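You operate a simulated robot arm through the tools that you are given. There is no shell and no other tool.

Carry out the task below with a simulated robot arm. There is one attempt and no reset: what you move stays moved.

Task
Put things in order on the top of the dark table. At the end: the coupler from the top of the dark table stands where the black coil stood; the black coil from the top of the dark table stands where the white can stood; the white can from the top of the dark table stands on top of the grey bale; the green brush stands on top of the brown carton (marked "Cure strips"); whatever was shut is shut again. Leave all else as you found it, and nothing knocked over.

It is judged by the outcome, as a careful person would: the job done as asked, and still so three seconds after it is handed in. It fails if anything else is knocked over, pushed out of place, dropped, spilled or broken.

Robot
A 7-joint arm with a two-finger parallel gripper, fixed in place. Base frame: the origin is at the foot of the arm, x ahead of it, y to its left, z up; the work surface is at about z = 0. Lengths are in m, angles in rad, forces in N, time in s.
With the tool pointing down near the work surface it reaches from about 0.22 to 0.58 m from the base axis. Its first joint turns from -1.152 to 1.152 rad. Payload 2.5 kg.
The TCP is the grasp point between the finger pads, 0.023 m short of the fingertips. In the tool frame z runs along the fingers and y along their closing line. The gripper opens to 0.094 m. The fingers are 0.038 m wide and 0.01 m thick; the gripper's body (0.054 by 0.096 m) begins 0.039 m behind the TCP.
Orientation is told as [roll, pitch, yaw] about the base's x, y, z axes, in that order, counted from this pose: with the fingers straight down and closing along the base's y, the tool's x points along the base's -x, its y along +y and its z along -z.

Tools
- The arm moves only by the tool step_arm. Its argument "targets" is a list of rows, each a list of 7 numbers: the turn, a rotation vector about the tool's x, y, z in degrees, then the shift along the tool's x, y, z in m, then the gripper command, from -1 (shut) to 1 (fully open), values between in proportion. In form: [[rx, ry, rz, tx, ty, tz, hand], ...]. A call has 1 to 20 rows; each row is the pose to reach, as a shift and turn from the pose commanded when the call began, along the tool's axes at that moment. A row lasts 0.2 s, in which the tool goes at most 0.05 m and 0.15 rad; a call with a longer step from one row to the next is refused whole, and so is a gripper value outside its range. Where a pose cannot be reached the arm comes as near as it can. A force on the tool above 40 N (or 10 N above the force at the start of the call, whichever is more), or a blocked arm, ends the call early, and 0.2 s more pass. The fingers move at their own pace (about 0.108 m/s each) and stop on an object; they squeeze with about 37 N. The grip force told is the motor's: it shows also when the fingers shut on nothing. Time passes only in rows, and 0.2 s behind the last, so rows that repeat a pose let the fingers close. It gives the time, the measured TCP pose, the force on the tool (base axes), the opening and the grip force at its end, in the units of the frame above (readings bear some noise), with the torque about the TCP (base axes, N m) and any sound that the robot's microphone picked up.
- Cameras (640 x 400 px; columns grow to the right, rows downward): "scene" is fixed at [0.1109, -0.4111, 0.5294]; the picture's right is [0.87, -0.50, 0.00], its down [-0.35, -0.61, -0.71] and it looks along [0.35, 0.61, -0.71] (base axes); focal length 214 px, centre (320, 200). "wrist" rides on the gripper at [0.086, 0.016, -0.074] in the tool frame; the picture's right is [-0.18, 0.98, 0.00], its down [-0.58, -0.11, -0.81] and it looks along [-0.79, -0.15, 0.59] (tool axes); focal length 243 px, centre (320, 200).
- get_image(camera): a new picture of that camera. No time passes.
- pixel_to_xyz(camera, pixels): for up to 12 pixels [column, row] of the newest picture of that camera ("zoom" is the newest enlarged one), the place [x, y, z] in the base frame of the surface seen there, good to about 0.003 m. No time passes.
- close_up(camera, box): a new picture of the part [left, top, right, bottom] of that camera's present view, enlarged. No time passes.
- job_done(): hands the job in; it is judged then, once.

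Leave the gripper open and the arm clear of the work at the hand-in unless told otherwise.

The tools are called as name(argument=value, ...) on one line, values as JSON. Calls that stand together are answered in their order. step_arm: Moves the arm, as the interface text tells. Its arguments: {"type":"object","properties":{"targets":{"type":"array"}},"required":["targets"]} The other tools are called the same way: get_image (camera) takes a picture; pixel_to_xyz (camera, pixels) gives the place of the surface under pixels of a picture; close_up (camera, box) takes an enlarged picture of a part of a camera's view; job_done () hands the job in.

At the start:

```text
time_s: 0.0
eef_pos: [0.4342, 0.0151, 0.3458]
ee_rot: [0.001, 0.0, 0.001]
ft_force: [-0.6, -0.1, 0.2]
wrist_torque: [0.0, -0.01, -0.01]
opening: 0.094
gripper_force: 0.1
```

scene: 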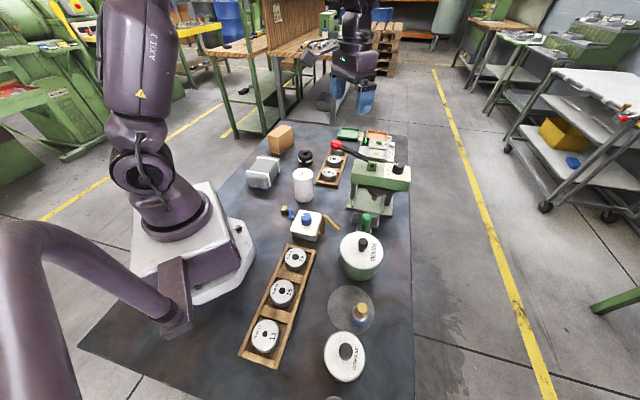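
wrist: 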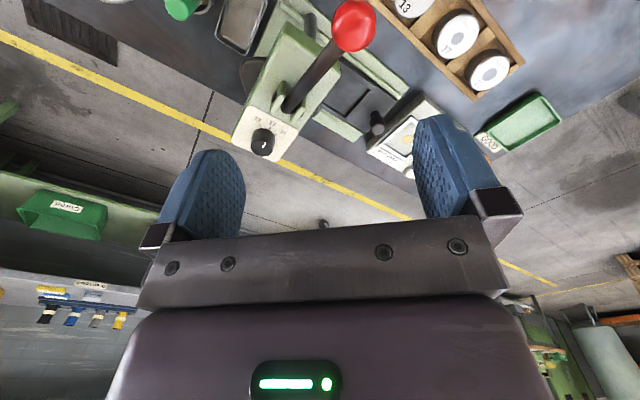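

I see the dark table with a carton, a grey bale, a black coil, a white can and several other things. I'll enlarge parts of the scene picture to find each object.

close_up(camera="scene", box=[230, 110, 430, 235])

close_up(camera="scene", box=[230, 200, 430, 325])

close_up(camera="scene", box=[200, 275, 400, 400])

```text
3.20 times, centred on (330, 172) of scene
```

zoom: 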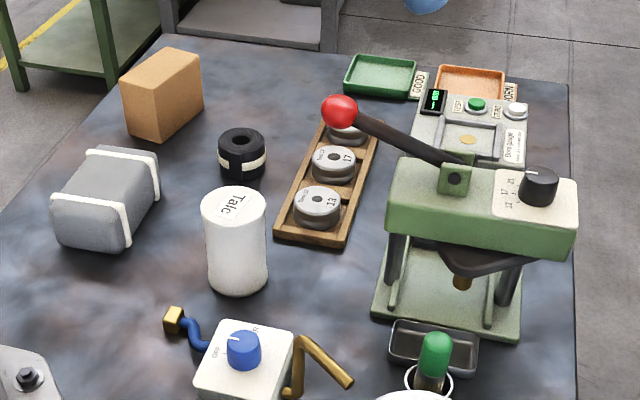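

```text
3.20 times, centred on (330, 262) of scene
```

zoom: 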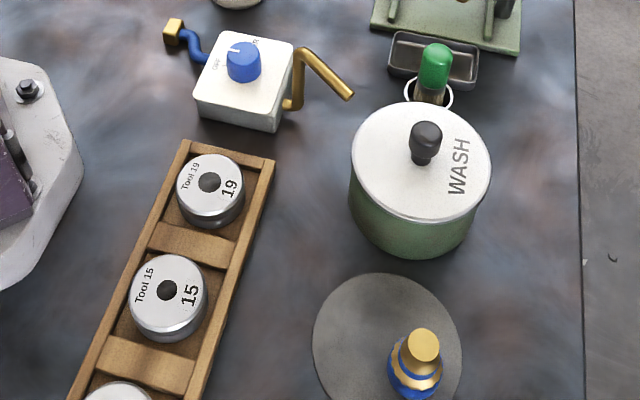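

```text
3.20 times, centred on (300, 338) of scene
```

zoom: 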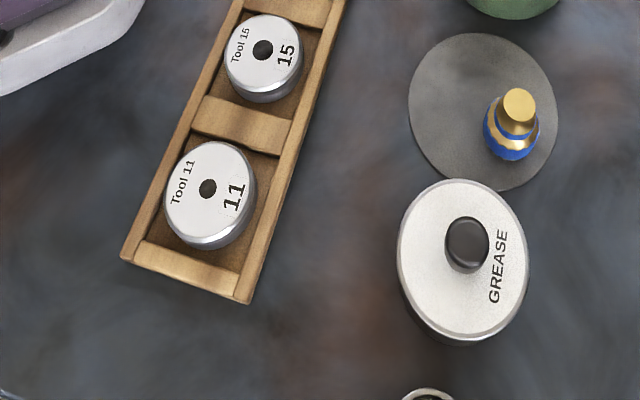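

The coupler looks like the blue and gold piece on the grey disc. The green handle behind the WASH pot may be the brush. I'll enlarge both of these, and the thing at the bottom edge.

close_up(camera="scene", box=[335, 200, 399, 240])

close_up(camera="scene", box=[310, 270, 390, 320])

close_up(camera="scene", box=[270, 350, 350, 400])

close_up(camera="scene", box=[240, 115, 336, 175])

get_image(camera="scene")

pixel_to_xyz(camera="scene", pixels=[[363, 216], [366, 230], [359, 308], [361, 320], [303, 172], [303, 200], [305, 153], [305, 163], [262, 165], [278, 132], [283, 145], [335, 397]])

```text
10.00 times, centred on (367, 220) of scene
```

zoom: 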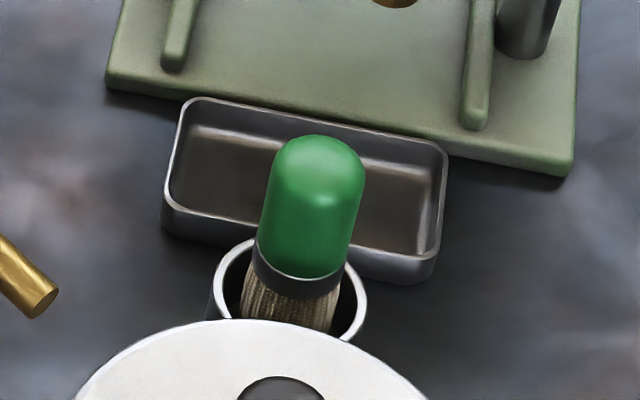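

```text
8.00 times, centred on (350, 295) of scene
```

zoom: 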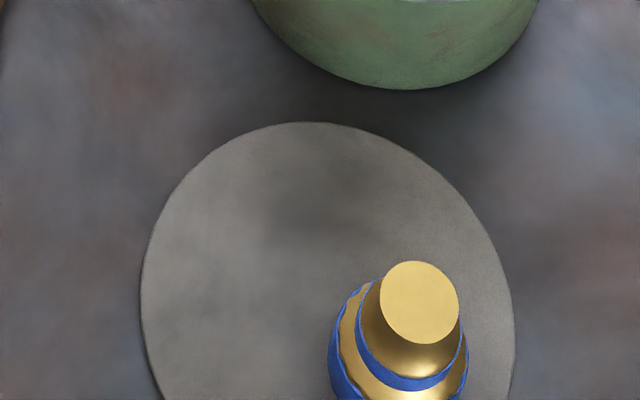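

```text
8.00 times, centred on (310, 375) of scene
```

zoom: 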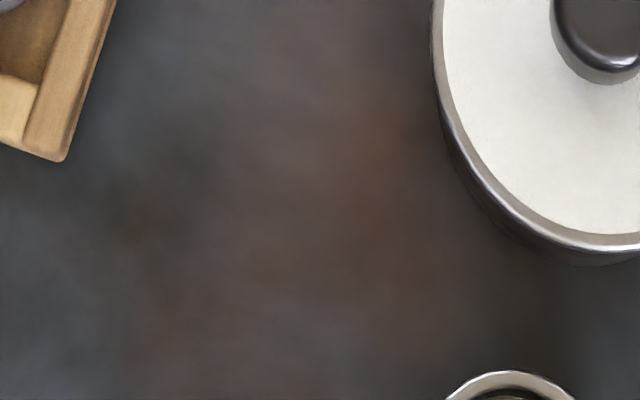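

```text
6.67 times, centred on (288, 145) of scene
```

zoom: 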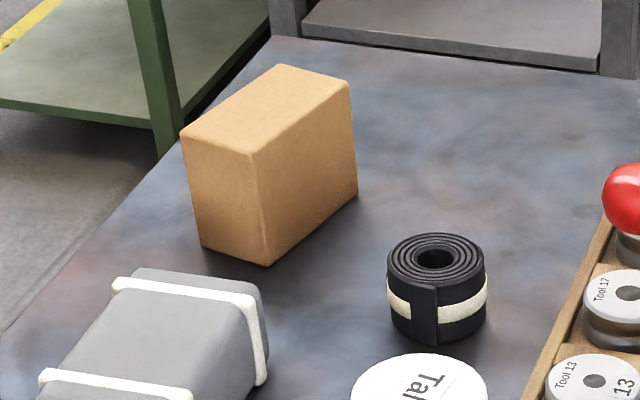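

```text
taken
```

scene: 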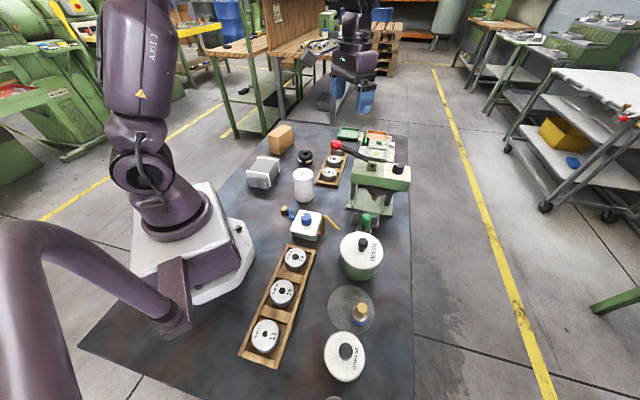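

```text
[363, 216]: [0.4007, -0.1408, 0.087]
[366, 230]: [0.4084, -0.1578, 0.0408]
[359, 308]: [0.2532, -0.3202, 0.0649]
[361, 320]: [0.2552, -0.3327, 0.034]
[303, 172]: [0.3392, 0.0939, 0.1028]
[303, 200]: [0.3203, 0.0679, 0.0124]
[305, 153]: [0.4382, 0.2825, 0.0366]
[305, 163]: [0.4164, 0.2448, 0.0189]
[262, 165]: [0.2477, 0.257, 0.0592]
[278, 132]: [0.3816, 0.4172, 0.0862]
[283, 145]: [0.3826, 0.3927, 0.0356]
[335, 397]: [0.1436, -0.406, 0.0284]
```

The four objects and their goals are found. I'll measure each one precisely from enlargements, starting with the can and the bale.

close_up(camera="scene", box=[240, 150, 336, 210])

```text
6.67 times, centred on (288, 180) of scene
```

zoom: 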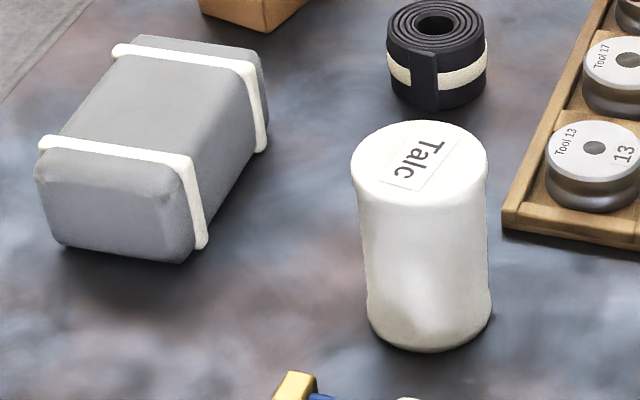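

I'm reading points on the can (rim edges and base), the bale top corners and the coil.

pixel_to_xyz(camera="zoom", pixels=[[356, 165], [483, 165], [422, 124], [418, 202], [420, 163], [425, 346], [372, 320], [488, 305], [100, 148], [130, 90], [190, 110], [180, 60]])

pixel_to_xyz(camera="zoom", pixels=[[65, 133], [175, 155], [115, 55], [245, 68], [60, 140], [200, 240], [60, 240], [258, 145], [110, 210], [392, 30], [480, 30], [440, 106]])

```text
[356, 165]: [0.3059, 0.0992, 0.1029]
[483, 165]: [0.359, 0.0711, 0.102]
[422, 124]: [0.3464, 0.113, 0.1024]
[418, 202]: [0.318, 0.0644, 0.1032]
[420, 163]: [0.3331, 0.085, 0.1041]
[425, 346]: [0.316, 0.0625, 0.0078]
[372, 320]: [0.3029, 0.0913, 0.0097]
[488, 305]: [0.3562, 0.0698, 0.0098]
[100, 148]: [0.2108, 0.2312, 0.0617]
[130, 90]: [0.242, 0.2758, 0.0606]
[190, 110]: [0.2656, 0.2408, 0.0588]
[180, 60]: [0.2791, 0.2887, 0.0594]
```

```text
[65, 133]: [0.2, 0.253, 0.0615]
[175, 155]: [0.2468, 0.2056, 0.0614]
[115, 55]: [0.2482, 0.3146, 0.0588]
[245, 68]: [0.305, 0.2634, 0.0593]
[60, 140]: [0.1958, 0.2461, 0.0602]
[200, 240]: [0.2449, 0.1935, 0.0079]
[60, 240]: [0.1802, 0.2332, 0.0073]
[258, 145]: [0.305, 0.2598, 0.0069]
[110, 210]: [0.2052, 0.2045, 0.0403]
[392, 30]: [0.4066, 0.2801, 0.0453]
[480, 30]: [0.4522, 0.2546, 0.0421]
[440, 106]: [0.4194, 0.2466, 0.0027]
```

The can has its centre near (0.332, 0.087), a diameter of about 0.06 and a height of 0.103. The bale top is centred near (0.25, 0.259) at z≈0.06. Next I'll measure the coil, carton and valve from the far area.

close_up(camera="scene", box=[260, 115, 340, 165])

pixel_to_xyz(camera="zoom", pixels=[[306, 290], [418, 295], [365, 266], [360, 318], [362, 292], [363, 398], [70, 80], [148, 115], [185, 15], [255, 40], [165, 60], [240, 130]])

pixel_to_xyz(camera="scene", pixels=[[284, 207], [284, 212], [337, 228], [320, 236], [324, 180], [332, 184], [346, 150], [336, 146], [400, 168], [372, 168], [330, 155], [319, 183]])

```text
8.00 times, centred on (300, 140) of scene
```

zoom: 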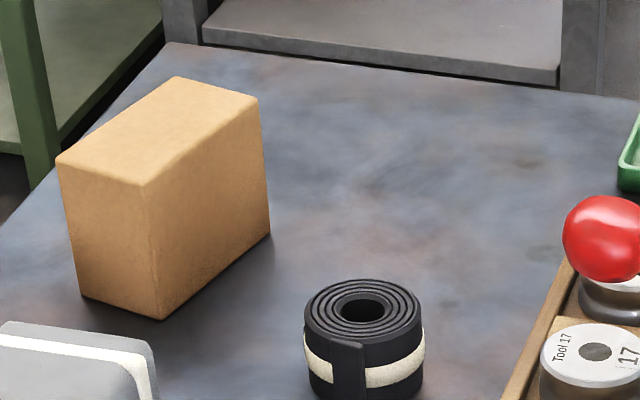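

```text
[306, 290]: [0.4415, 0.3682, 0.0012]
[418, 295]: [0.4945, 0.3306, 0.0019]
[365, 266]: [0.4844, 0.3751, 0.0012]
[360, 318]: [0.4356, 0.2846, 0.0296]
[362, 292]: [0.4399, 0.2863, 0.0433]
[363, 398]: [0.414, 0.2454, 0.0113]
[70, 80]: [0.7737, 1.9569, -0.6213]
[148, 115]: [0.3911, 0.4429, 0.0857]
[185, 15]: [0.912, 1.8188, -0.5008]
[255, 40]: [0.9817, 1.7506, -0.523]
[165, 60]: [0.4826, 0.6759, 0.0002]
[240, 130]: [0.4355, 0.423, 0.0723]
```

```text
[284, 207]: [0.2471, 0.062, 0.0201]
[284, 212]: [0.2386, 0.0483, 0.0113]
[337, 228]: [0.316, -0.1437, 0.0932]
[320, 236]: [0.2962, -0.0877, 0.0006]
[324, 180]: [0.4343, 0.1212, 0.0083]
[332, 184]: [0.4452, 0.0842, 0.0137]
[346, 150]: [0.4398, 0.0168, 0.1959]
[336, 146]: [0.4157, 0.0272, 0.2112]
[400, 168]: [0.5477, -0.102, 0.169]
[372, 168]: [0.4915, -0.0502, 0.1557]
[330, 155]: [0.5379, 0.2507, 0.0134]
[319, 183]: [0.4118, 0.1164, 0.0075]
```

Now I'm using the right pixels for the coil top (ellipse from 305 to 421 across) and the carton top corners.

pixel_to_xyz(camera="zoom", pixels=[[309, 308], [417, 308], [362, 284], [362, 339], [363, 308], [345, 394], [62, 160], [148, 183], [253, 98], [180, 81], [160, 130], [160, 310]])

close_up(camera="scene", box=[310, 205, 406, 265])

```text
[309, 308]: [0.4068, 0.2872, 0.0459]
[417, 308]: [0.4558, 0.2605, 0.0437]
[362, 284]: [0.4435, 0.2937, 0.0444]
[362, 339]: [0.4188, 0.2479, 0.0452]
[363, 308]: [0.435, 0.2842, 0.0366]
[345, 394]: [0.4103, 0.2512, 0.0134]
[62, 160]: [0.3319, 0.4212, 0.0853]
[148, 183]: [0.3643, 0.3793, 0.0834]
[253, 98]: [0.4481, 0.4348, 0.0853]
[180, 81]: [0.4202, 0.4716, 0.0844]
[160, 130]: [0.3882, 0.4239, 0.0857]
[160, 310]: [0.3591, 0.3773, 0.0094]
```

```text
6.67 times, centred on (358, 235) of scene
```

zoom: 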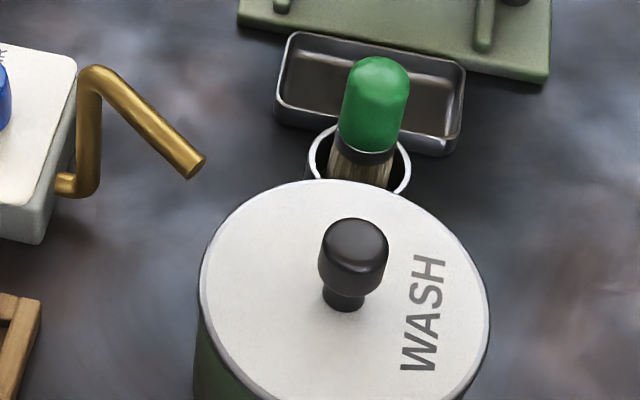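

Measured so far:
- Coil: centre (0.431, 0.272), radius 0.028, height 0.045.
- Carton top: centre about (0.39, 0.427), z=0.085.
- Red lever ball: about (0.416, 0.027, 0.21), to be avoided.

Now I move the open gripper sideways to above the can at (0.332, 0.087), then down to z≈0.15.

step_arm(targets=[[0, 0, 0, 0.034, 0.024, 0, 1], [0, 0, 0, 0.068, 0.048, 0, 1], [0, 0, 0, 0.102, 0.072, 0, 1], [0, 0, 0, 0.102, 0.072, 0.04, 1], [0, 0, 0, 0.102, 0.072, 0.08, 1], [0, 0, 0, 0.102, 0.072, 0.12, 1], [0, 0, 0, 0.102, 0.072, 0.16, 1], [0, 0, 0, 0.102, 0.072, 0.19, 1], [0, 0, 0, 0.102, 0.072, 0.19, 1]])

get_image(camera="wrist")

close_up(camera="scene", box=[240, 120, 368, 200])

```text
time_s: 2.0
eef_pos: [0.332, 0.0884, 0.1563]
ee_rot: [0.001, 0.0, 0.0]
ft_force: [-0.1, -0.8, 0.0]
wrist_torque: [0.01, 0.03, -0.05]
opening: 0.0941
gripper_force: 0.1
```

```text
taken
```

wrist: 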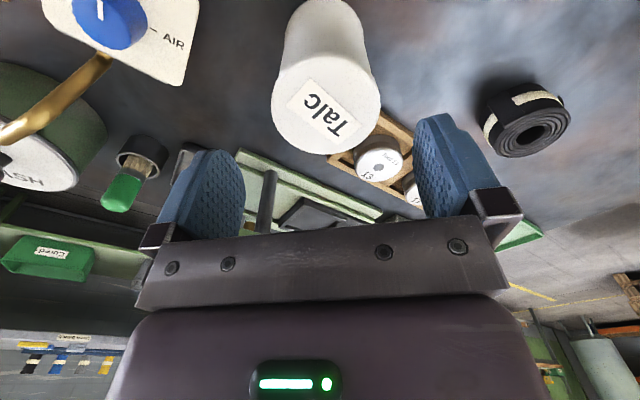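

```text
5.00 times, centred on (304, 160) of scene
```

zoom: 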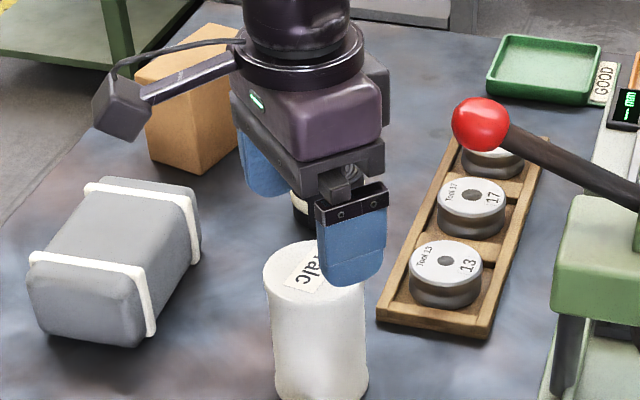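

The fingers straddle the can (Talc top at wrist pixel 326, 105). I lower to z≈0.075 so that the pads reach the can's upper half, still open.

step_arm(targets=[[0, 0, 0, 0, -0.001, 0.03, 1], [0, 0, 0, 0, -0.001, 0.055, 1], [0, 0, 0, 0, -0.001, 0.07, 1], [0, 0, 0, 0, -0.001, 0.081, 1], [0, 0, 0, 0, -0.001, 0.081, 1]])

close_up(camera="scene", box=[240, 130, 368, 210])

```text
time_s: 3.2
eef_pos: [0.3313, 0.0878, 0.0747]
ee_rot: [0.0, 0.001, 0.0]
ft_force: [-0.3, 0.2, 0.4]
wrist_torque: [0.02, 0.01, 0.0]
opening: 0.0945
gripper_force: 0.1
```

```text
5.00 times, centred on (304, 170) of scene
```

zoom: 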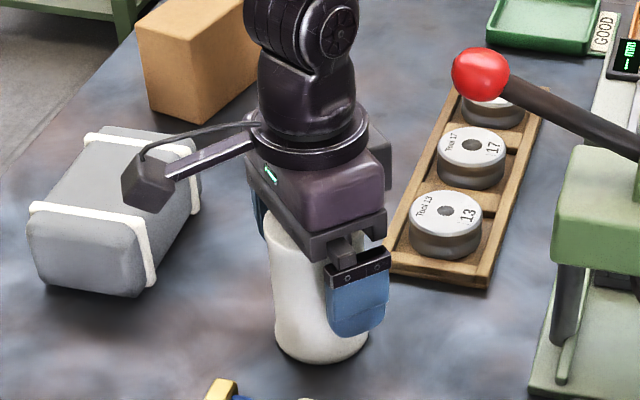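

No contact force. I close the fingers on the can, wait, then lift a little.

step_arm(targets=[[0, 0, 0, 0, 0, 0, -1], [0, 0, 0, 0, 0, 0, -1], [0, 0, 0, 0, 0, 0, -1], [0, 0, 0, 0, 0, 0, -1]])

```text
time_s: 4.2
eef_pos: [0.3315, 0.087, 0.0743]
ee_rot: [0.0, -0.001, 0.001]
ft_force: [1.3, -0.5, 0.2]
wrist_torque: [-0.02, -0.06, -0.02]
opening: 0.0654
gripper_force: 37.1
```

The grip holds at an opening of 0.065 with 37 N. I lift the can 0.12 straight up and check.

step_arm(targets=[[0, 0, 0, 0, 0, -0.015, -1], [0, 0, 0, 0, 0, -0.045, -1], [0, 0, 0, 0, 0, -0.08, -1], [0, 0, 0, 0, 0, -0.11, -1], [0, 0, 0, 0, 0, -0.12, -1], [0, 0, 0, 0, 0, -0.12, -1]])

get_image(camera="scene")

```text
time_s: 5.6
eef_pos: [0.3332, 0.0865, 0.195]
ee_rot: [0.0, 0.0, -0.001]
ft_force: [-1.1, -0.2, -2.1]
wrist_torque: [0.04, -0.01, 0.06]
opening: 0.0652
gripper_force: 36.4
```

```text
taken
```

scene: 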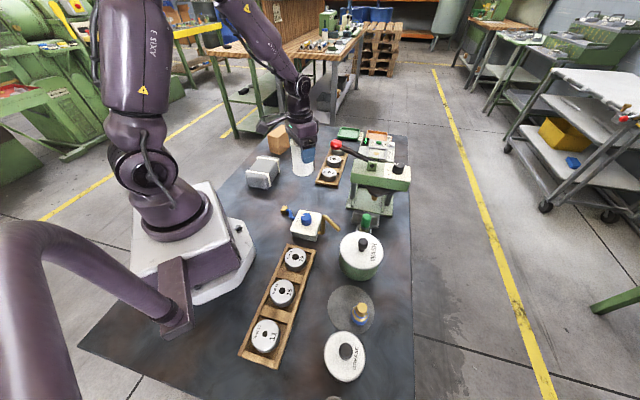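

The can is held (about 2 N of weight). I carry it at z≈0.195 to above the bale centre at (0.250, 0.259).

step_arm(targets=[[0, 0, 0, 0.014, 0.029, 0, -1], [0, 0, 0, 0.028, 0.058, 0, -1], [0, 0, 0, 0.042, 0.087, 0, -1], [0, 0, 0, 0.056, 0.116, 0, -1], [0, 0, 0, 0.07, 0.145, 0, -1], [0, 0, 0, 0.083, 0.172, 0, -1], [0, 0, 0, 0.083, 0.172, 0, -1]])

close_up(camera="scene", box=[200, 120, 328, 200])

get_image(camera="wrist")

```text
time_s: 7.2
eef_pos: [0.2482, 0.2589, 0.194]
ee_rot: [0.0, 0.002, -0.001]
ft_force: [-0.1, -0.4, -3.9]
wrist_torque: [0.01, 0.0, -0.02]
opening: 0.0656
gripper_force: 37.0
```

```text
5.00 times, centred on (264, 160) of scene
```

zoom: 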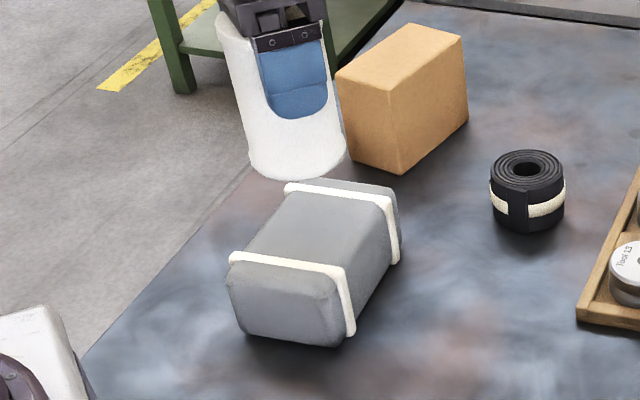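

```text
taken
```

wrist: 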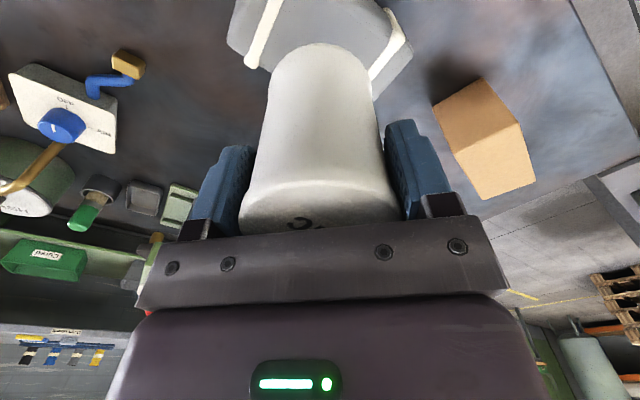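

The can's base is at about z=0.12. Before lowering, I re-measure the bale top between the two white straps from this closer view.

pixel_to_xyz(camera="zoom", pixels=[[238, 258], [335, 270], [290, 264], [292, 188], [385, 200], [340, 194], [315, 228], [270, 225], [365, 245], [260, 285], [330, 215], [290, 165]])

```text
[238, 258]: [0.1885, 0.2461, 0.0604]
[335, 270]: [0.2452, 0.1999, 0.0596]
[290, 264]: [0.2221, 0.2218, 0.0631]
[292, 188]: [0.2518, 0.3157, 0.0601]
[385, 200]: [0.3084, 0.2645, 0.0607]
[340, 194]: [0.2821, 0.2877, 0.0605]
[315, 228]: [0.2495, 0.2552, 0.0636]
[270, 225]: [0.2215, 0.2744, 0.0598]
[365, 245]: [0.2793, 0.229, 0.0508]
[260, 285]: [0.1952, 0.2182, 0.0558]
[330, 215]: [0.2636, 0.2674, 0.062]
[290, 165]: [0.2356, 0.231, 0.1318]
```

The bale centre is about (0.2485, 0.257), with its top at 0.060–0.063. I lower the can slowly to just above the surface.

step_arm(targets=[[0, 0, 0, 0, -0.002, 0.02, -1], [0, 0, 0, 0, -0.002, 0.037, -1], [0, 0, 0, 0, -0.002, 0.048, -1], [0, 0, 0, 0, -0.002, 0.054, -1], [0, 0, 0, 0, -0.002, 0.054, -1]])

close_up(camera="scene", box=[200, 120, 328, 200])

```text
time_s: 8.4
eef_pos: [0.2492, 0.2573, 0.1397]
ee_rot: [0.0, -0.001, -0.001]
ft_force: [1.0, -0.1, -3.4]
wrist_torque: [0.02, -0.04, 0.0]
opening: 0.0654
gripper_force: 37.4
```

```text
5.00 times, centred on (264, 160) of scene
```

zoom: 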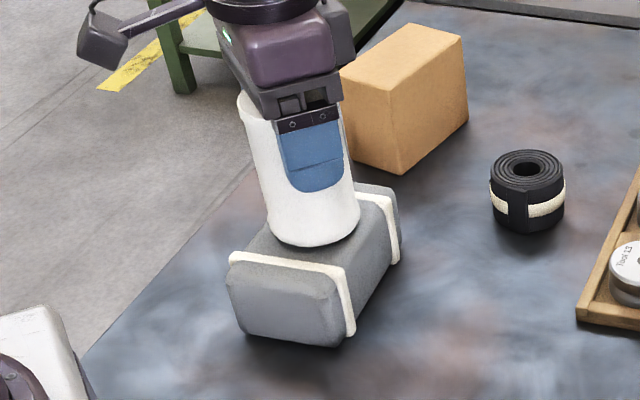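

The can sits squarely over the bale, between the straps, a few mm up. I go down in 1 mm steps until the force shows contact.

step_arm(targets=[[0, 0, 0, 0, 0, 0.001, -1], [0, 0, 0, 0, 0, 0.002, -1], [0, 0, 0, 0, 0, 0.003, -1], [0, 0, 0, 0, 0, 0.003, -1]])

```text
time_s: 9.4
eef_pos: [0.2492, 0.257, 0.1373]
ee_rot: [0.0, 0.0, 0.0]
ft_force: [-0.7, 0.6, -4.1]
wrist_torque: [0.01, -0.03, -0.01]
opening: 0.0652
gripper_force: 37.3
```

No contact yet. I take two more 1 mm steps.

step_arm(targets=[[0, 0, 0, 0, 0, 0.001, -1], [0, 0, 0, 0, 0, 0.002, -1], [0, 0, 0, 0, 0, 0.002, -1]])

```text
time_s: 10.2
eef_pos: [0.2488, 0.2572, 0.1364]
ee_rot: [-0.001, 0.001, 0.0]
ft_force: [0.1, -0.4, -3.6]
wrist_torque: [-0.02, 0.02, 0.02]
opening: 0.0653
gripper_force: 37.0
```

Still only the weight shows. I go two more mm.

step_arm(targets=[[0, 0, 0, 0, 0, 0.001, -1], [0, 0, 0, 0, 0, 0.002, -1], [0, 0, 0, 0, 0, 0.002, -1]])

```text
time_s: 11.0
eef_pos: [0.249, 0.257, 0.1352]
ee_rot: [-0.002, -0.001, 0.0]
ft_force: [-7.4, -7.6, 30.3]
wrist_torque: [-0.64, 0.29, -0.02]
opening: 0.0657
gripper_force: 36.7
```

Contact is clear (30 N), so I back off 1 mm to ease the press before letting go.

step_arm(targets=[[0, 0, 0, 0, 0, -0.0008, -1], [0, 0, 0, 0, 0, -0.001, -1]])

```text
time_s: 11.6
eef_pos: [0.2502, 0.2571, 0.1345]
ee_rot: [0.001, -0.003, 0.001]
ft_force: [-2.6, -5.2, 18.7]
wrist_torque: [-0.54, -0.06, 0.11]
opening: 0.0653
gripper_force: 37.5
```

It still presses with 18 N. I back off another 0.8 mm.

step_arm(targets=[[0, 0, 0, 0, 0, -0.0005, -1], [0, 0, 0, 0, 0, -0.0008, -1]])

```text
time_s: 12.2
eef_pos: [0.2472, 0.2579, 0.1346]
ee_rot: [-0.001, 0.002, 0.002]
ft_force: [-0.3, -0.1, -2.9]
wrist_torque: [0.03, 0.02, -0.01]
opening: 0.0655
gripper_force: 37.2
```

Now only the weight is on the hand, with the can barely touching the bale. I open the fingers gradually.

step_arm(targets=[[0, 0, 0, 0, 0, 0, 0.42], [0, 0, 0, 0, 0, 0, 0.5], [0, 0, 0, 0, 0, 0, 0.7], [0, 0, 0, 0, 0, 0, 1], [0, 0, 0, 0, 0, 0, 1]])

close_up(camera="scene", box=[200, 120, 328, 200])

```text
time_s: 13.4
eef_pos: [0.2487, 0.2579, 0.1352]
ee_rot: [0.0, 0.0, 0.001]
ft_force: [0.6, 0.3, 0.0]
wrist_torque: [-0.01, 0.02, 0.01]
opening: 0.0937
gripper_force: 0.0
```

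```text
5.00 times, centred on (264, 160) of scene
```

zoom: 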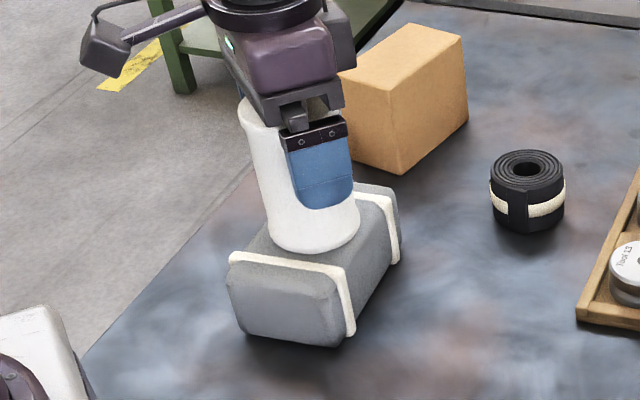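

The can stands on the bale. I rise straight up 0.13 to clear its top (z≈0.165) and look again.

step_arm(targets=[[0, 0, 0, 0, 0, -0.02, 1], [0, 0, 0, 0, 0, -0.05, 1], [0, 0, 0, 0, 0, -0.09, 1], [0, 0, 0, 0, 0, -0.13, 1], [0, 0, 0, 0, 0, -0.13, 1]])

close_up(camera="scene", box=[200, 120, 328, 200])

get_image(camera="wrist")

```text
time_s: 14.6
eef_pos: [0.2491, 0.2575, 0.2655]
ee_rot: [0.002, 0.0, 0.001]
ft_force: [1.1, 0.0, -0.8]
wrist_torque: [-0.02, 0.01, -0.01]
opening: 0.0941
gripper_force: 0.1
```

```text
5.00 times, centred on (264, 160) of scene
```

zoom: 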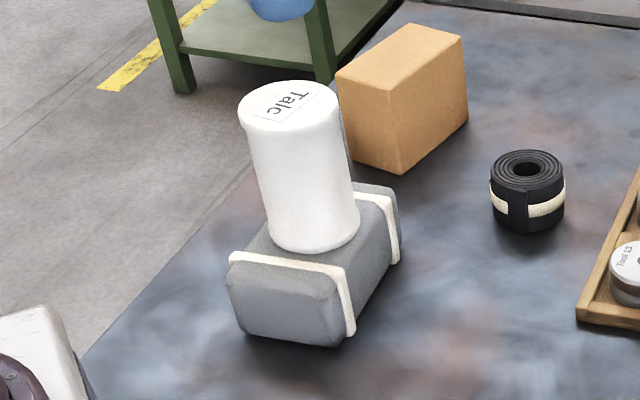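

```text
taken
```

wrist: 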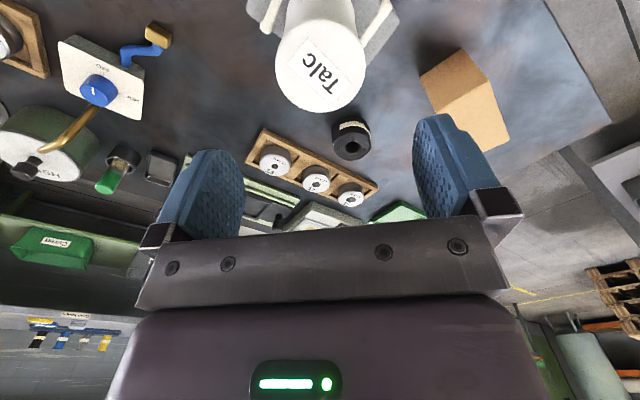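

The can stands upright and steady. Next is the coil at (0.431, 0.272). I move over it at this height, then down to z≈0.10.

step_arm(targets=[[0, 0, 0, -0.04, 0.004, 0, 1], [0, 0, 0, -0.08, 0.008, 0, 1], [0, 0, 0, -0.12, 0.012, 0, 1], [0, 0, 0, -0.16, 0.0145, 0, 1], [0, 0, 0, -0.182, 0.0145, 0, 1], [0, 0, 0, -0.182, 0.0145, 0.04, 1], [0, 0, 0, -0.182, 0.0145, 0.08, 1], [0, 0, 0, -0.182, 0.0145, 0.12, 1], [0, 0, 0, -0.182, 0.0145, 0.16, 1], [0, 0, 0, -0.182, 0.0145, 0.16, 1]])

get_image(camera="wrist")

close_up(camera="scene", box=[240, 110, 368, 190])

```text
time_s: 16.8
eef_pos: [0.4331, 0.2723, 0.1052]
ee_rot: [-0.001, -0.001, 0.001]
ft_force: [0.7, -0.8, -0.3]
wrist_torque: [0.02, -0.02, -0.01]
opening: 0.0938
gripper_force: 0.0
```

```text
taken
```

wrist: 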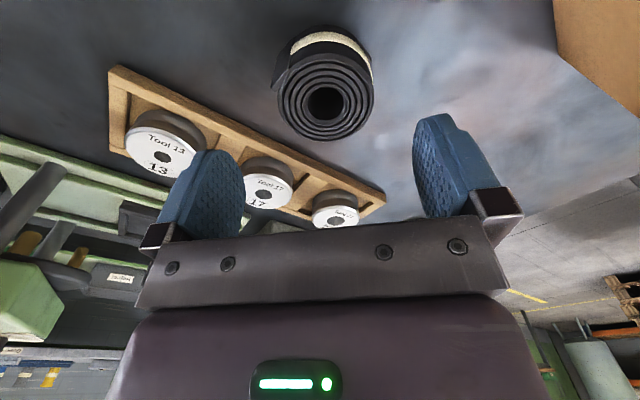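

```text
5.00 times, centred on (304, 150) of scene
```

zoom: 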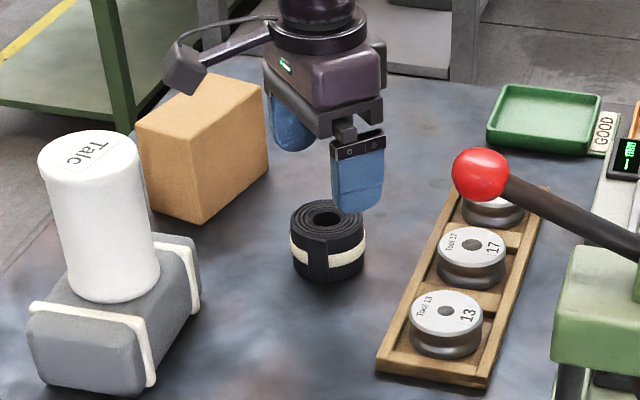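

I check the coil's centre from the wrist view, using rim points around (326, 103).

pixel_to_xyz(camera="wrist", pixels=[[281, 102], [371, 97], [328, 138], [325, 66], [345, 100], [305, 105]])

```text
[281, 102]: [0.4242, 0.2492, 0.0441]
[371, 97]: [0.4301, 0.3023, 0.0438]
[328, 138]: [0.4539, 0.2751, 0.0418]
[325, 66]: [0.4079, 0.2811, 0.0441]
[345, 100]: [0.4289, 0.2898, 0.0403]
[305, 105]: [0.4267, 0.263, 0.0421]
```

The coil centre is about (0.431, 0.274). I shift slightly and lower to z≈0.028, with the tips just above the table.

step_arm(targets=[[0, 0, 0, 0.002, 0.0017, 0.03, 1], [0, 0, 0, 0.002, 0.0017, 0.055, 1], [0, 0, 0, 0.002, 0.0017, 0.068, 1], [0, 0, 0, 0.002, 0.0017, 0.076, 1], [0, 0, 0, 0.002, 0.0017, 0.076, 1]])

close_up(camera="scene", box=[240, 110, 368, 190])

```text
time_s: 18.0
eef_pos: [0.429, 0.273, 0.0295]
ee_rot: [0.0, -0.001, 0.0]
ft_force: [-0.3, -0.2, -0.6]
wrist_torque: [0.0, 0.0, 0.0]
opening: 0.094
gripper_force: 0.0
```

```text
5.00 times, centred on (304, 150) of scene
```

zoom: 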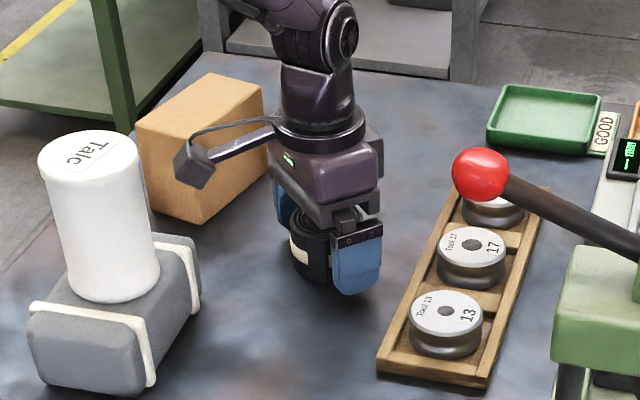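

The fingers are around the coil and nothing else is touched. I close on it.

step_arm(targets=[[0, 0, 0, 0, 0, 0, -1], [0, 0, 0, 0, 0, 0, -1], [0, 0, 0, 0, 0, 0, -1], [0, 0, 0, 0, 0, 0, -1]])

```text
time_s: 19.0
eef_pos: [0.4272, 0.2732, 0.0301]
ee_rot: [0.0, 0.0, 0.0]
ft_force: [0.2, 1.4, 0.4]
wrist_torque: [-0.02, -0.04, 0.01]
opening: 0.0619
gripper_force: 37.1
```

The coil is held (opening 0.062). I lift it 0.14 straight up.

step_arm(targets=[[0, 0, 0, 0, 0, -0.015, -1], [0, 0, 0, 0, 0, -0.045, -1], [0, 0, 0, 0, 0, -0.08, -1], [0, 0, 0, 0, 0, -0.115, -1], [0, 0, 0, 0, 0, -0.14, -1], [0, 0, 0, 0, 0, -0.14, -1]])

get_image(camera="wrist")

close_up(camera="scene", box=[240, 110, 368, 190])

```text
time_s: 20.4
eef_pos: [0.4299, 0.2731, 0.1697]
ee_rot: [0.0, -0.001, 0.0]
ft_force: [1.2, -0.2, -1.7]
wrist_torque: [0.0, 0.01, -0.03]
opening: 0.0617
gripper_force: 37.4
```

```text
taken
```

wrist: 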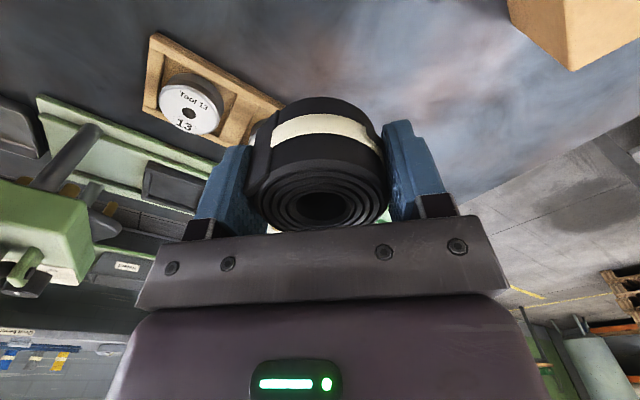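

```text
5.00 times, centred on (304, 150) of scene
```

zoom: 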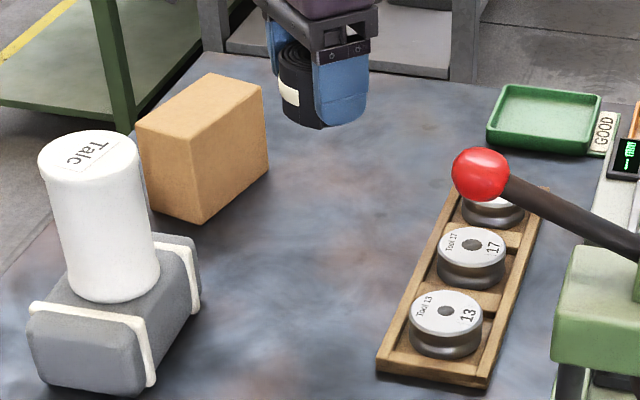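

The coil hangs level between the pads. I carry it to above the can's old place, (0.332, 0.087).

step_arm(targets=[[0, 0, 0, 0.014, -0.027, 0, -1], [0, 0, 0, 0.03, -0.057, 0, -1], [0, 0, 0, 0.047, -0.089, 0, -1], [0, 0, 0, 0.064, -0.121, 0, -1], [0, 0, 0, 0.081, -0.153, 0, -1], [0, 0, 0, 0.098, -0.186, 0, -1], [0, 0, 0, 0.098, -0.186, 0, -1]])

get_image(camera="wrist")

close_up(camera="scene", box=[240, 130, 368, 210])

```text
time_s: 22.0
eef_pos: [0.3317, 0.0855, 0.1699]
ee_rot: [0.0, -0.001, 0.0]
ft_force: [-1.0, 0.5, -1.8]
wrist_torque: [-0.03, -0.04, -0.02]
opening: 0.0616
gripper_force: 36.7
```

```text
taken
```

wrist: 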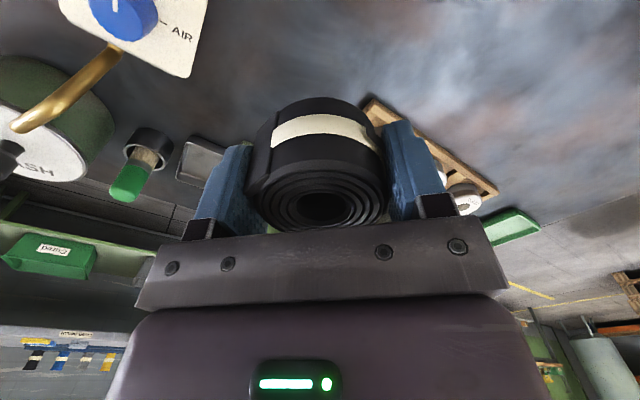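

```text
5.00 times, centred on (304, 170) of scene
```

zoom: 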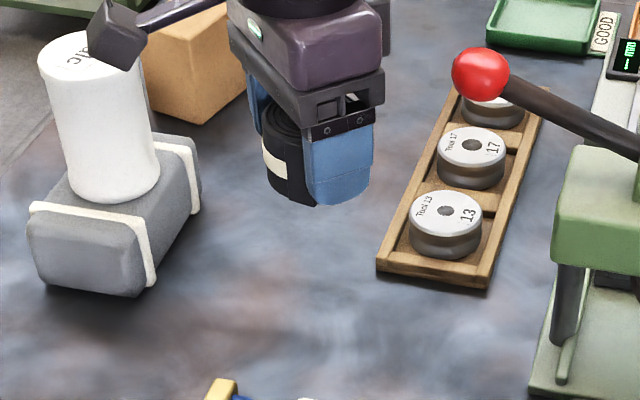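

The coil is over the spot. I lower it to about 1.5 mm above the table.

step_arm(targets=[[0, 0, 0, 0, 0, 0.035, -1], [0, 0, 0, 0, 0, 0.07, -1], [0, 0, 0, 0, 0, 0.1, -1], [0, 0, 0, 0, 0, 0.122, -1], [0, 0, 0, 0, 0, 0.133, -1], [0, 0, 0, 0, 0, 0.1385, -1], [0, 0, 0, 0, 0, 0.1385, -1]])

close_up(camera="scene", box=[240, 130, 368, 210])

```text
time_s: 23.6
eef_pos: [0.3313, 0.0874, 0.0304]
ee_rot: [-0.001, 0.001, 0.0]
ft_force: [-0.2, -0.3, -2.1]
wrist_torque: [-0.01, -0.01, -0.02]
opening: 0.0619
gripper_force: 37.5
```

```text
5.00 times, centred on (304, 170) of scene
```

zoom: 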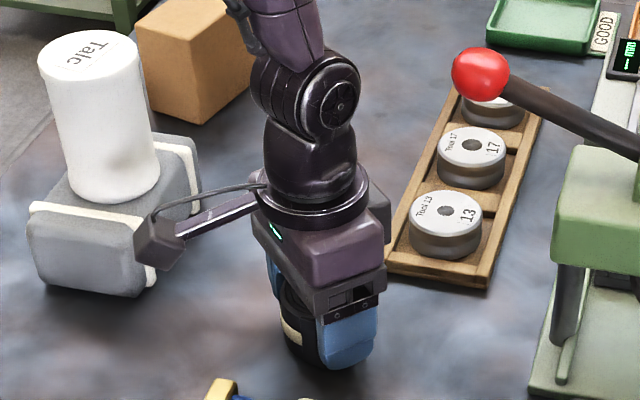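

The camera arm is well clear of the bale. I lower one more mm to touch.

step_arm(targets=[[0, 0, 0, 0, 0, 0.0006, -1], [0, 0, 0, 0, 0, 0.0012, -1], [0, 0, 0, 0, 0, 0.0012, -1]])

```text
time_s: 24.4
eef_pos: [0.3305, 0.0879, 0.03]
ee_rot: [0.0, -0.001, -0.001]
ft_force: [-1.3, -0.8, 1.5]
wrist_torque: [0.05, -0.03, 0.0]
opening: 0.0618
gripper_force: 36.9
```

The vertical force went from -2 to +1.5 N: the coil rests on the table. I open gradually and rise.

step_arm(targets=[[0, 0, 0, 0, 0, 0, 0.35], [0, 0, 0, 0, 0, 0, 0.45], [0, 0, 0, 0, 0, 0, 0.7], [0, 0, 0, 0, 0, 0, 1], [0, 0, 0, 0, 0, 0, 1], [0, 0, 0, 0, 0, -0.02, 1], [0, 0, 0, 0, 0, -0.06, 1], [0, 0, 0, 0, 0, -0.1, 1], [0, 0, 0, 0, 0, -0.15, 1], [0, 0, 0, 0, 0, -0.2, 1], [0, 0, 0, 0, 0, -0.24, 1], [0, 0, 0, 0, 0, -0.24, 1]])

get_image(camera="scene")

close_up(camera="scene", box=[240, 130, 368, 210])

```text
time_s: 27.0
eef_pos: [0.3306, 0.0876, 0.2711]
ee_rot: [0.0, 0.0, -0.001]
ft_force: [-0.9, 0.6, -0.3]
wrist_torque: [0.02, 0.01, -0.02]
opening: 0.0942
gripper_force: 0.1
```

```text
taken
```

scene: 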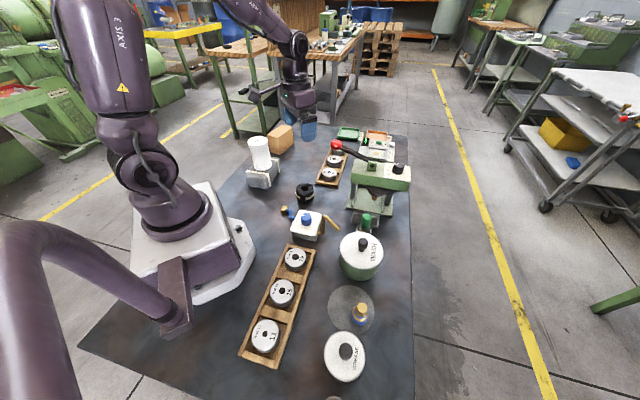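

```text
5.00 times, centred on (304, 170) of scene
```

zoom: 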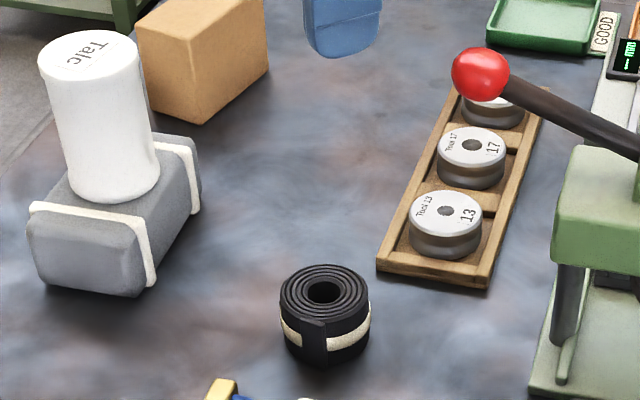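

The coil stands alone. I verify its centre with rim points, and enlarge the coupler to measure it.

pixel_to_xyz(camera="zoom", pixels=[[284, 293], [366, 293], [325, 267], [325, 320]])

close_up(camera="scene", box=[312, 275, 408, 335])

```text
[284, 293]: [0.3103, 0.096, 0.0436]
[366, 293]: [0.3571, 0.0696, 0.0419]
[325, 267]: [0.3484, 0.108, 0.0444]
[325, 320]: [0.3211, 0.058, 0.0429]
```

```text
6.67 times, centred on (360, 305) of scene
```

zoom: 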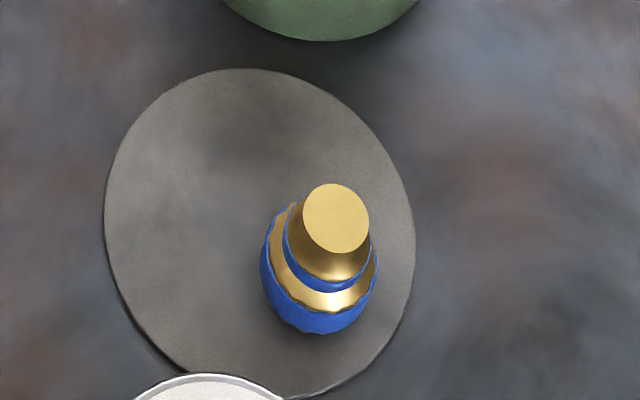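

The coil's centre is (0.334, 0.083), right at the can's old place. Now I measure the coupler (its top disc at zoom 336, 217) and the grey disc under it.

pixel_to_xyz(camera="zoom", pixels=[[336, 218], [306, 215], [367, 222], [337, 187], [335, 250], [320, 330], [266, 265], [374, 270], [325, 303], [340, 360], [200, 200], [60, 250]])

pixel_to_xyz(camera="zoom", pixels=[[112, 200], [408, 240], [250, 74], [320, 388], [200, 380], [320, 35], [280, 290], [360, 300], [300, 262], [345, 270], [365, 250], [293, 215]])

```text
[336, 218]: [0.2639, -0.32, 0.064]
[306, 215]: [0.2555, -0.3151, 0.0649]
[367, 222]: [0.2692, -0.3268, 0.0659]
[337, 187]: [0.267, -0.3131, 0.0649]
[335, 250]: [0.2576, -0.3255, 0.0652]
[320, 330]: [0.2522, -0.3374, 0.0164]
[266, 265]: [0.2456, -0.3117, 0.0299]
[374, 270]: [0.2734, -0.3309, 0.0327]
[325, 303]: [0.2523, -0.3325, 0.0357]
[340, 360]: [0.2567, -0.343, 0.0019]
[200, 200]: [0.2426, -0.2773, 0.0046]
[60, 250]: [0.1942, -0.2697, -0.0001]
```

```text
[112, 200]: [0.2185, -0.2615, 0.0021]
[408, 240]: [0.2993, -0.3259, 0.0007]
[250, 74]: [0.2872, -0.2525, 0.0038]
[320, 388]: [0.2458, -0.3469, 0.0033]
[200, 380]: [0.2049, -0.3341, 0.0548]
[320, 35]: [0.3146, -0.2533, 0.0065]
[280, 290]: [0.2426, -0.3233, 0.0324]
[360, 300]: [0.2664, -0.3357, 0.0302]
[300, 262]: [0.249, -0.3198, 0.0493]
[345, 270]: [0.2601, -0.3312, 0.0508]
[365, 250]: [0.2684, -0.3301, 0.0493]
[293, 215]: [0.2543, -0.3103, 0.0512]
```

The coupler's axis is at about (0.262, -0.320), with its top at z=0.065 and a blue base about 0.036 wide. The GREASE pot is near, so I measure it before choosing the closing direction.

close_up(camera="scene", box=[300, 320, 396, 380])

pixel_to_xyz(camera="scene", pixels=[[326, 355], [364, 362], [347, 333], [345, 378], [346, 350], [340, 370], [327, 368], [338, 244], [378, 275], [295, 259], [265, 335], [306, 251]])

```text
6.67 times, centred on (348, 350) of scene
```

zoom: 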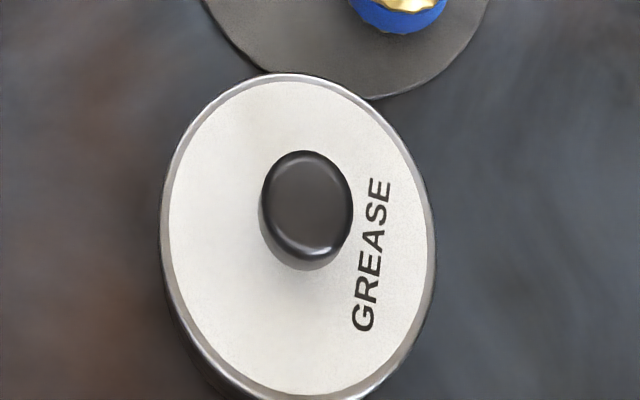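

```text
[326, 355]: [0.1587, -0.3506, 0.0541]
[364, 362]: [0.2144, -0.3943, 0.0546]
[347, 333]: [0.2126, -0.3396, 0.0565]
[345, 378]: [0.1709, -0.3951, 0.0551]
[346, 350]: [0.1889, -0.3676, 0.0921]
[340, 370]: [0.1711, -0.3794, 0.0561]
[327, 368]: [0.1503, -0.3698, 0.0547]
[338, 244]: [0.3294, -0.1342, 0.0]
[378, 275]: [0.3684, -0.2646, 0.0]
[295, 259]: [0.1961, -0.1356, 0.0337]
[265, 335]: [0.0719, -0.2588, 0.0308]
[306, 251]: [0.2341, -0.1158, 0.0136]
```

The GREASE pot is centred near (0.188, -0.371), radius 0.037, with its knob top at z=0.092. Closing along y (yaw 0) keeps both the fingers and the camera clear of it, if I open only to about 0.064. I move high over the table to above the coupler.

step_arm(targets=[[0, 0, 0, 0.0057, -0.034, 0, 1], [0, 0, 0, 0.0114, -0.068, 0, 1], [0, 0, 0, 0.0171, -0.102, 0, 1], [0, 0, 0, 0.0228, -0.136, 0, 1], [0, 0, 0, 0.0285, -0.17, 0, 1], [0, 0, 0, 0.0342, -0.204, 0, 1], [0, 0, 0, 0.04, -0.238, 0, 1], [0, 0, 0, 0.0457, -0.272, 0, 0.35], [0, 0, 0, 0.0514, -0.306, 0, 0.35], [0, 0, 0, 0.057, -0.34, 0, 0.35], [0, 0, 0, 0.063, -0.374, 0, 0.35], [0, 0, 0, 0.0686, -0.407, 0, 0.35], [0, 0, 0, 0.0686, -0.407, 0, 0.35]])

get_image(camera="wrist")

get_image(camera="scene")

```text
time_s: 29.8
eef_pos: [0.2637, -0.3201, 0.2694]
ee_rot: [0.002, 0.0, 0.0]
ft_force: [0.2, -0.2, 0.0]
wrist_torque: [0.02, 0.01, 0.01]
opening: 0.0638
gripper_force: 0.0
```

```text
taken
```

wrist: 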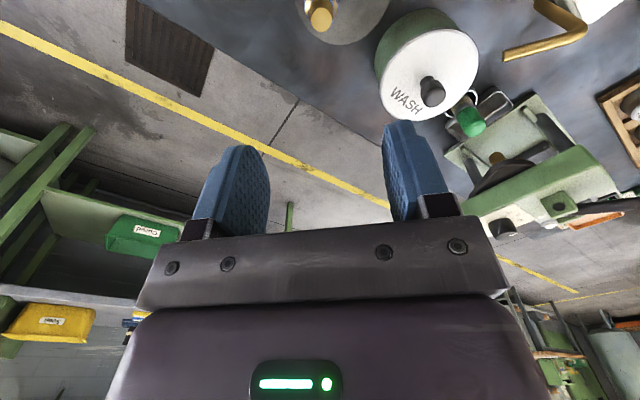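

```text
taken
```

scene: 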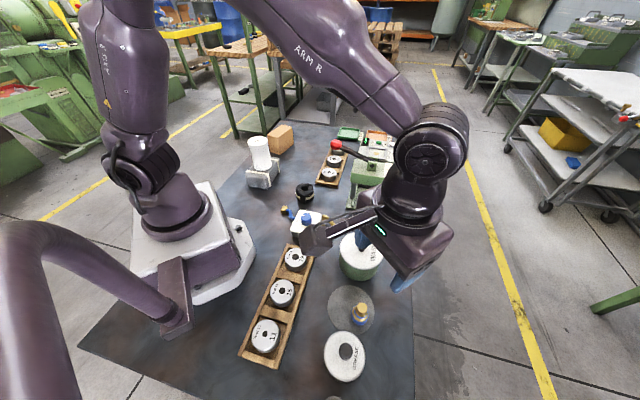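

The pose is above the coupler. I lower to z≈0.13 and check the alignment with the wrist camera.

step_arm(targets=[[0, 0, 0, 0.001, 0, 0.04, 0.35], [0, 0, 0, 0.001, 0, 0.08, 0.35], [0, 0, 0, 0.001, 0, 0.12, 0.35], [0, 0, 0, 0.001, 0, 0.145, 0.35], [0, 0, 0, 0.001, 0, 0.145, 0.35]])

get_image(camera="wrist")

get_image(camera="scene")

```text
time_s: 31.0
eef_pos: [0.2619, -0.3205, 0.1241]
ee_rot: [0.0, 0.0, 0.0]
ft_force: [0.6, 0.4, -0.5]
wrist_torque: [0.01, -0.02, 0.01]
opening: 0.0635
gripper_force: 0.0
```

```text
taken
```

wrist: 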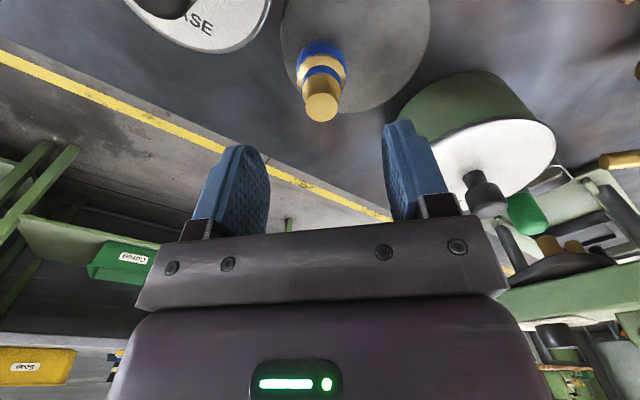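

```text
taken
```

scene: 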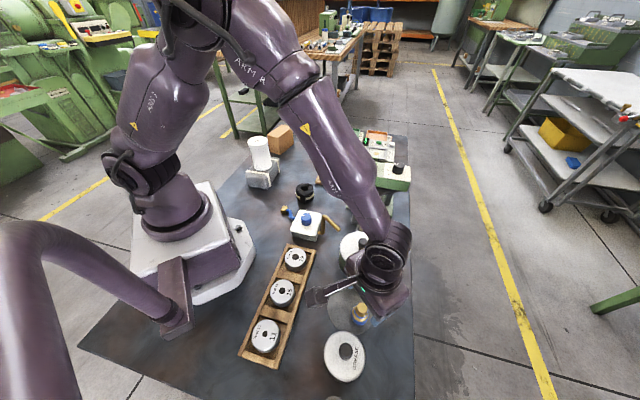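

The coupler's top is at wrist pixel (321, 107), in line between the fingers. I check its coordinates.

pixel_to_xyz(camera="wrist", pixels=[[321, 107], [308, 105], [337, 108], [301, 62], [342, 62], [322, 45], [420, 120], [460, 130], [268, 15]])

```text
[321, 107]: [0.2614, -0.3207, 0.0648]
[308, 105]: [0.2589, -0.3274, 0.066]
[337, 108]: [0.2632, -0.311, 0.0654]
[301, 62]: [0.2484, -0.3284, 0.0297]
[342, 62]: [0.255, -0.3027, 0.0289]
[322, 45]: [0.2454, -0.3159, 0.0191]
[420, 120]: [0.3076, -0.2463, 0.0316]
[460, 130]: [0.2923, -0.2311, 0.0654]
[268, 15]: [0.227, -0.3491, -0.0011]
```

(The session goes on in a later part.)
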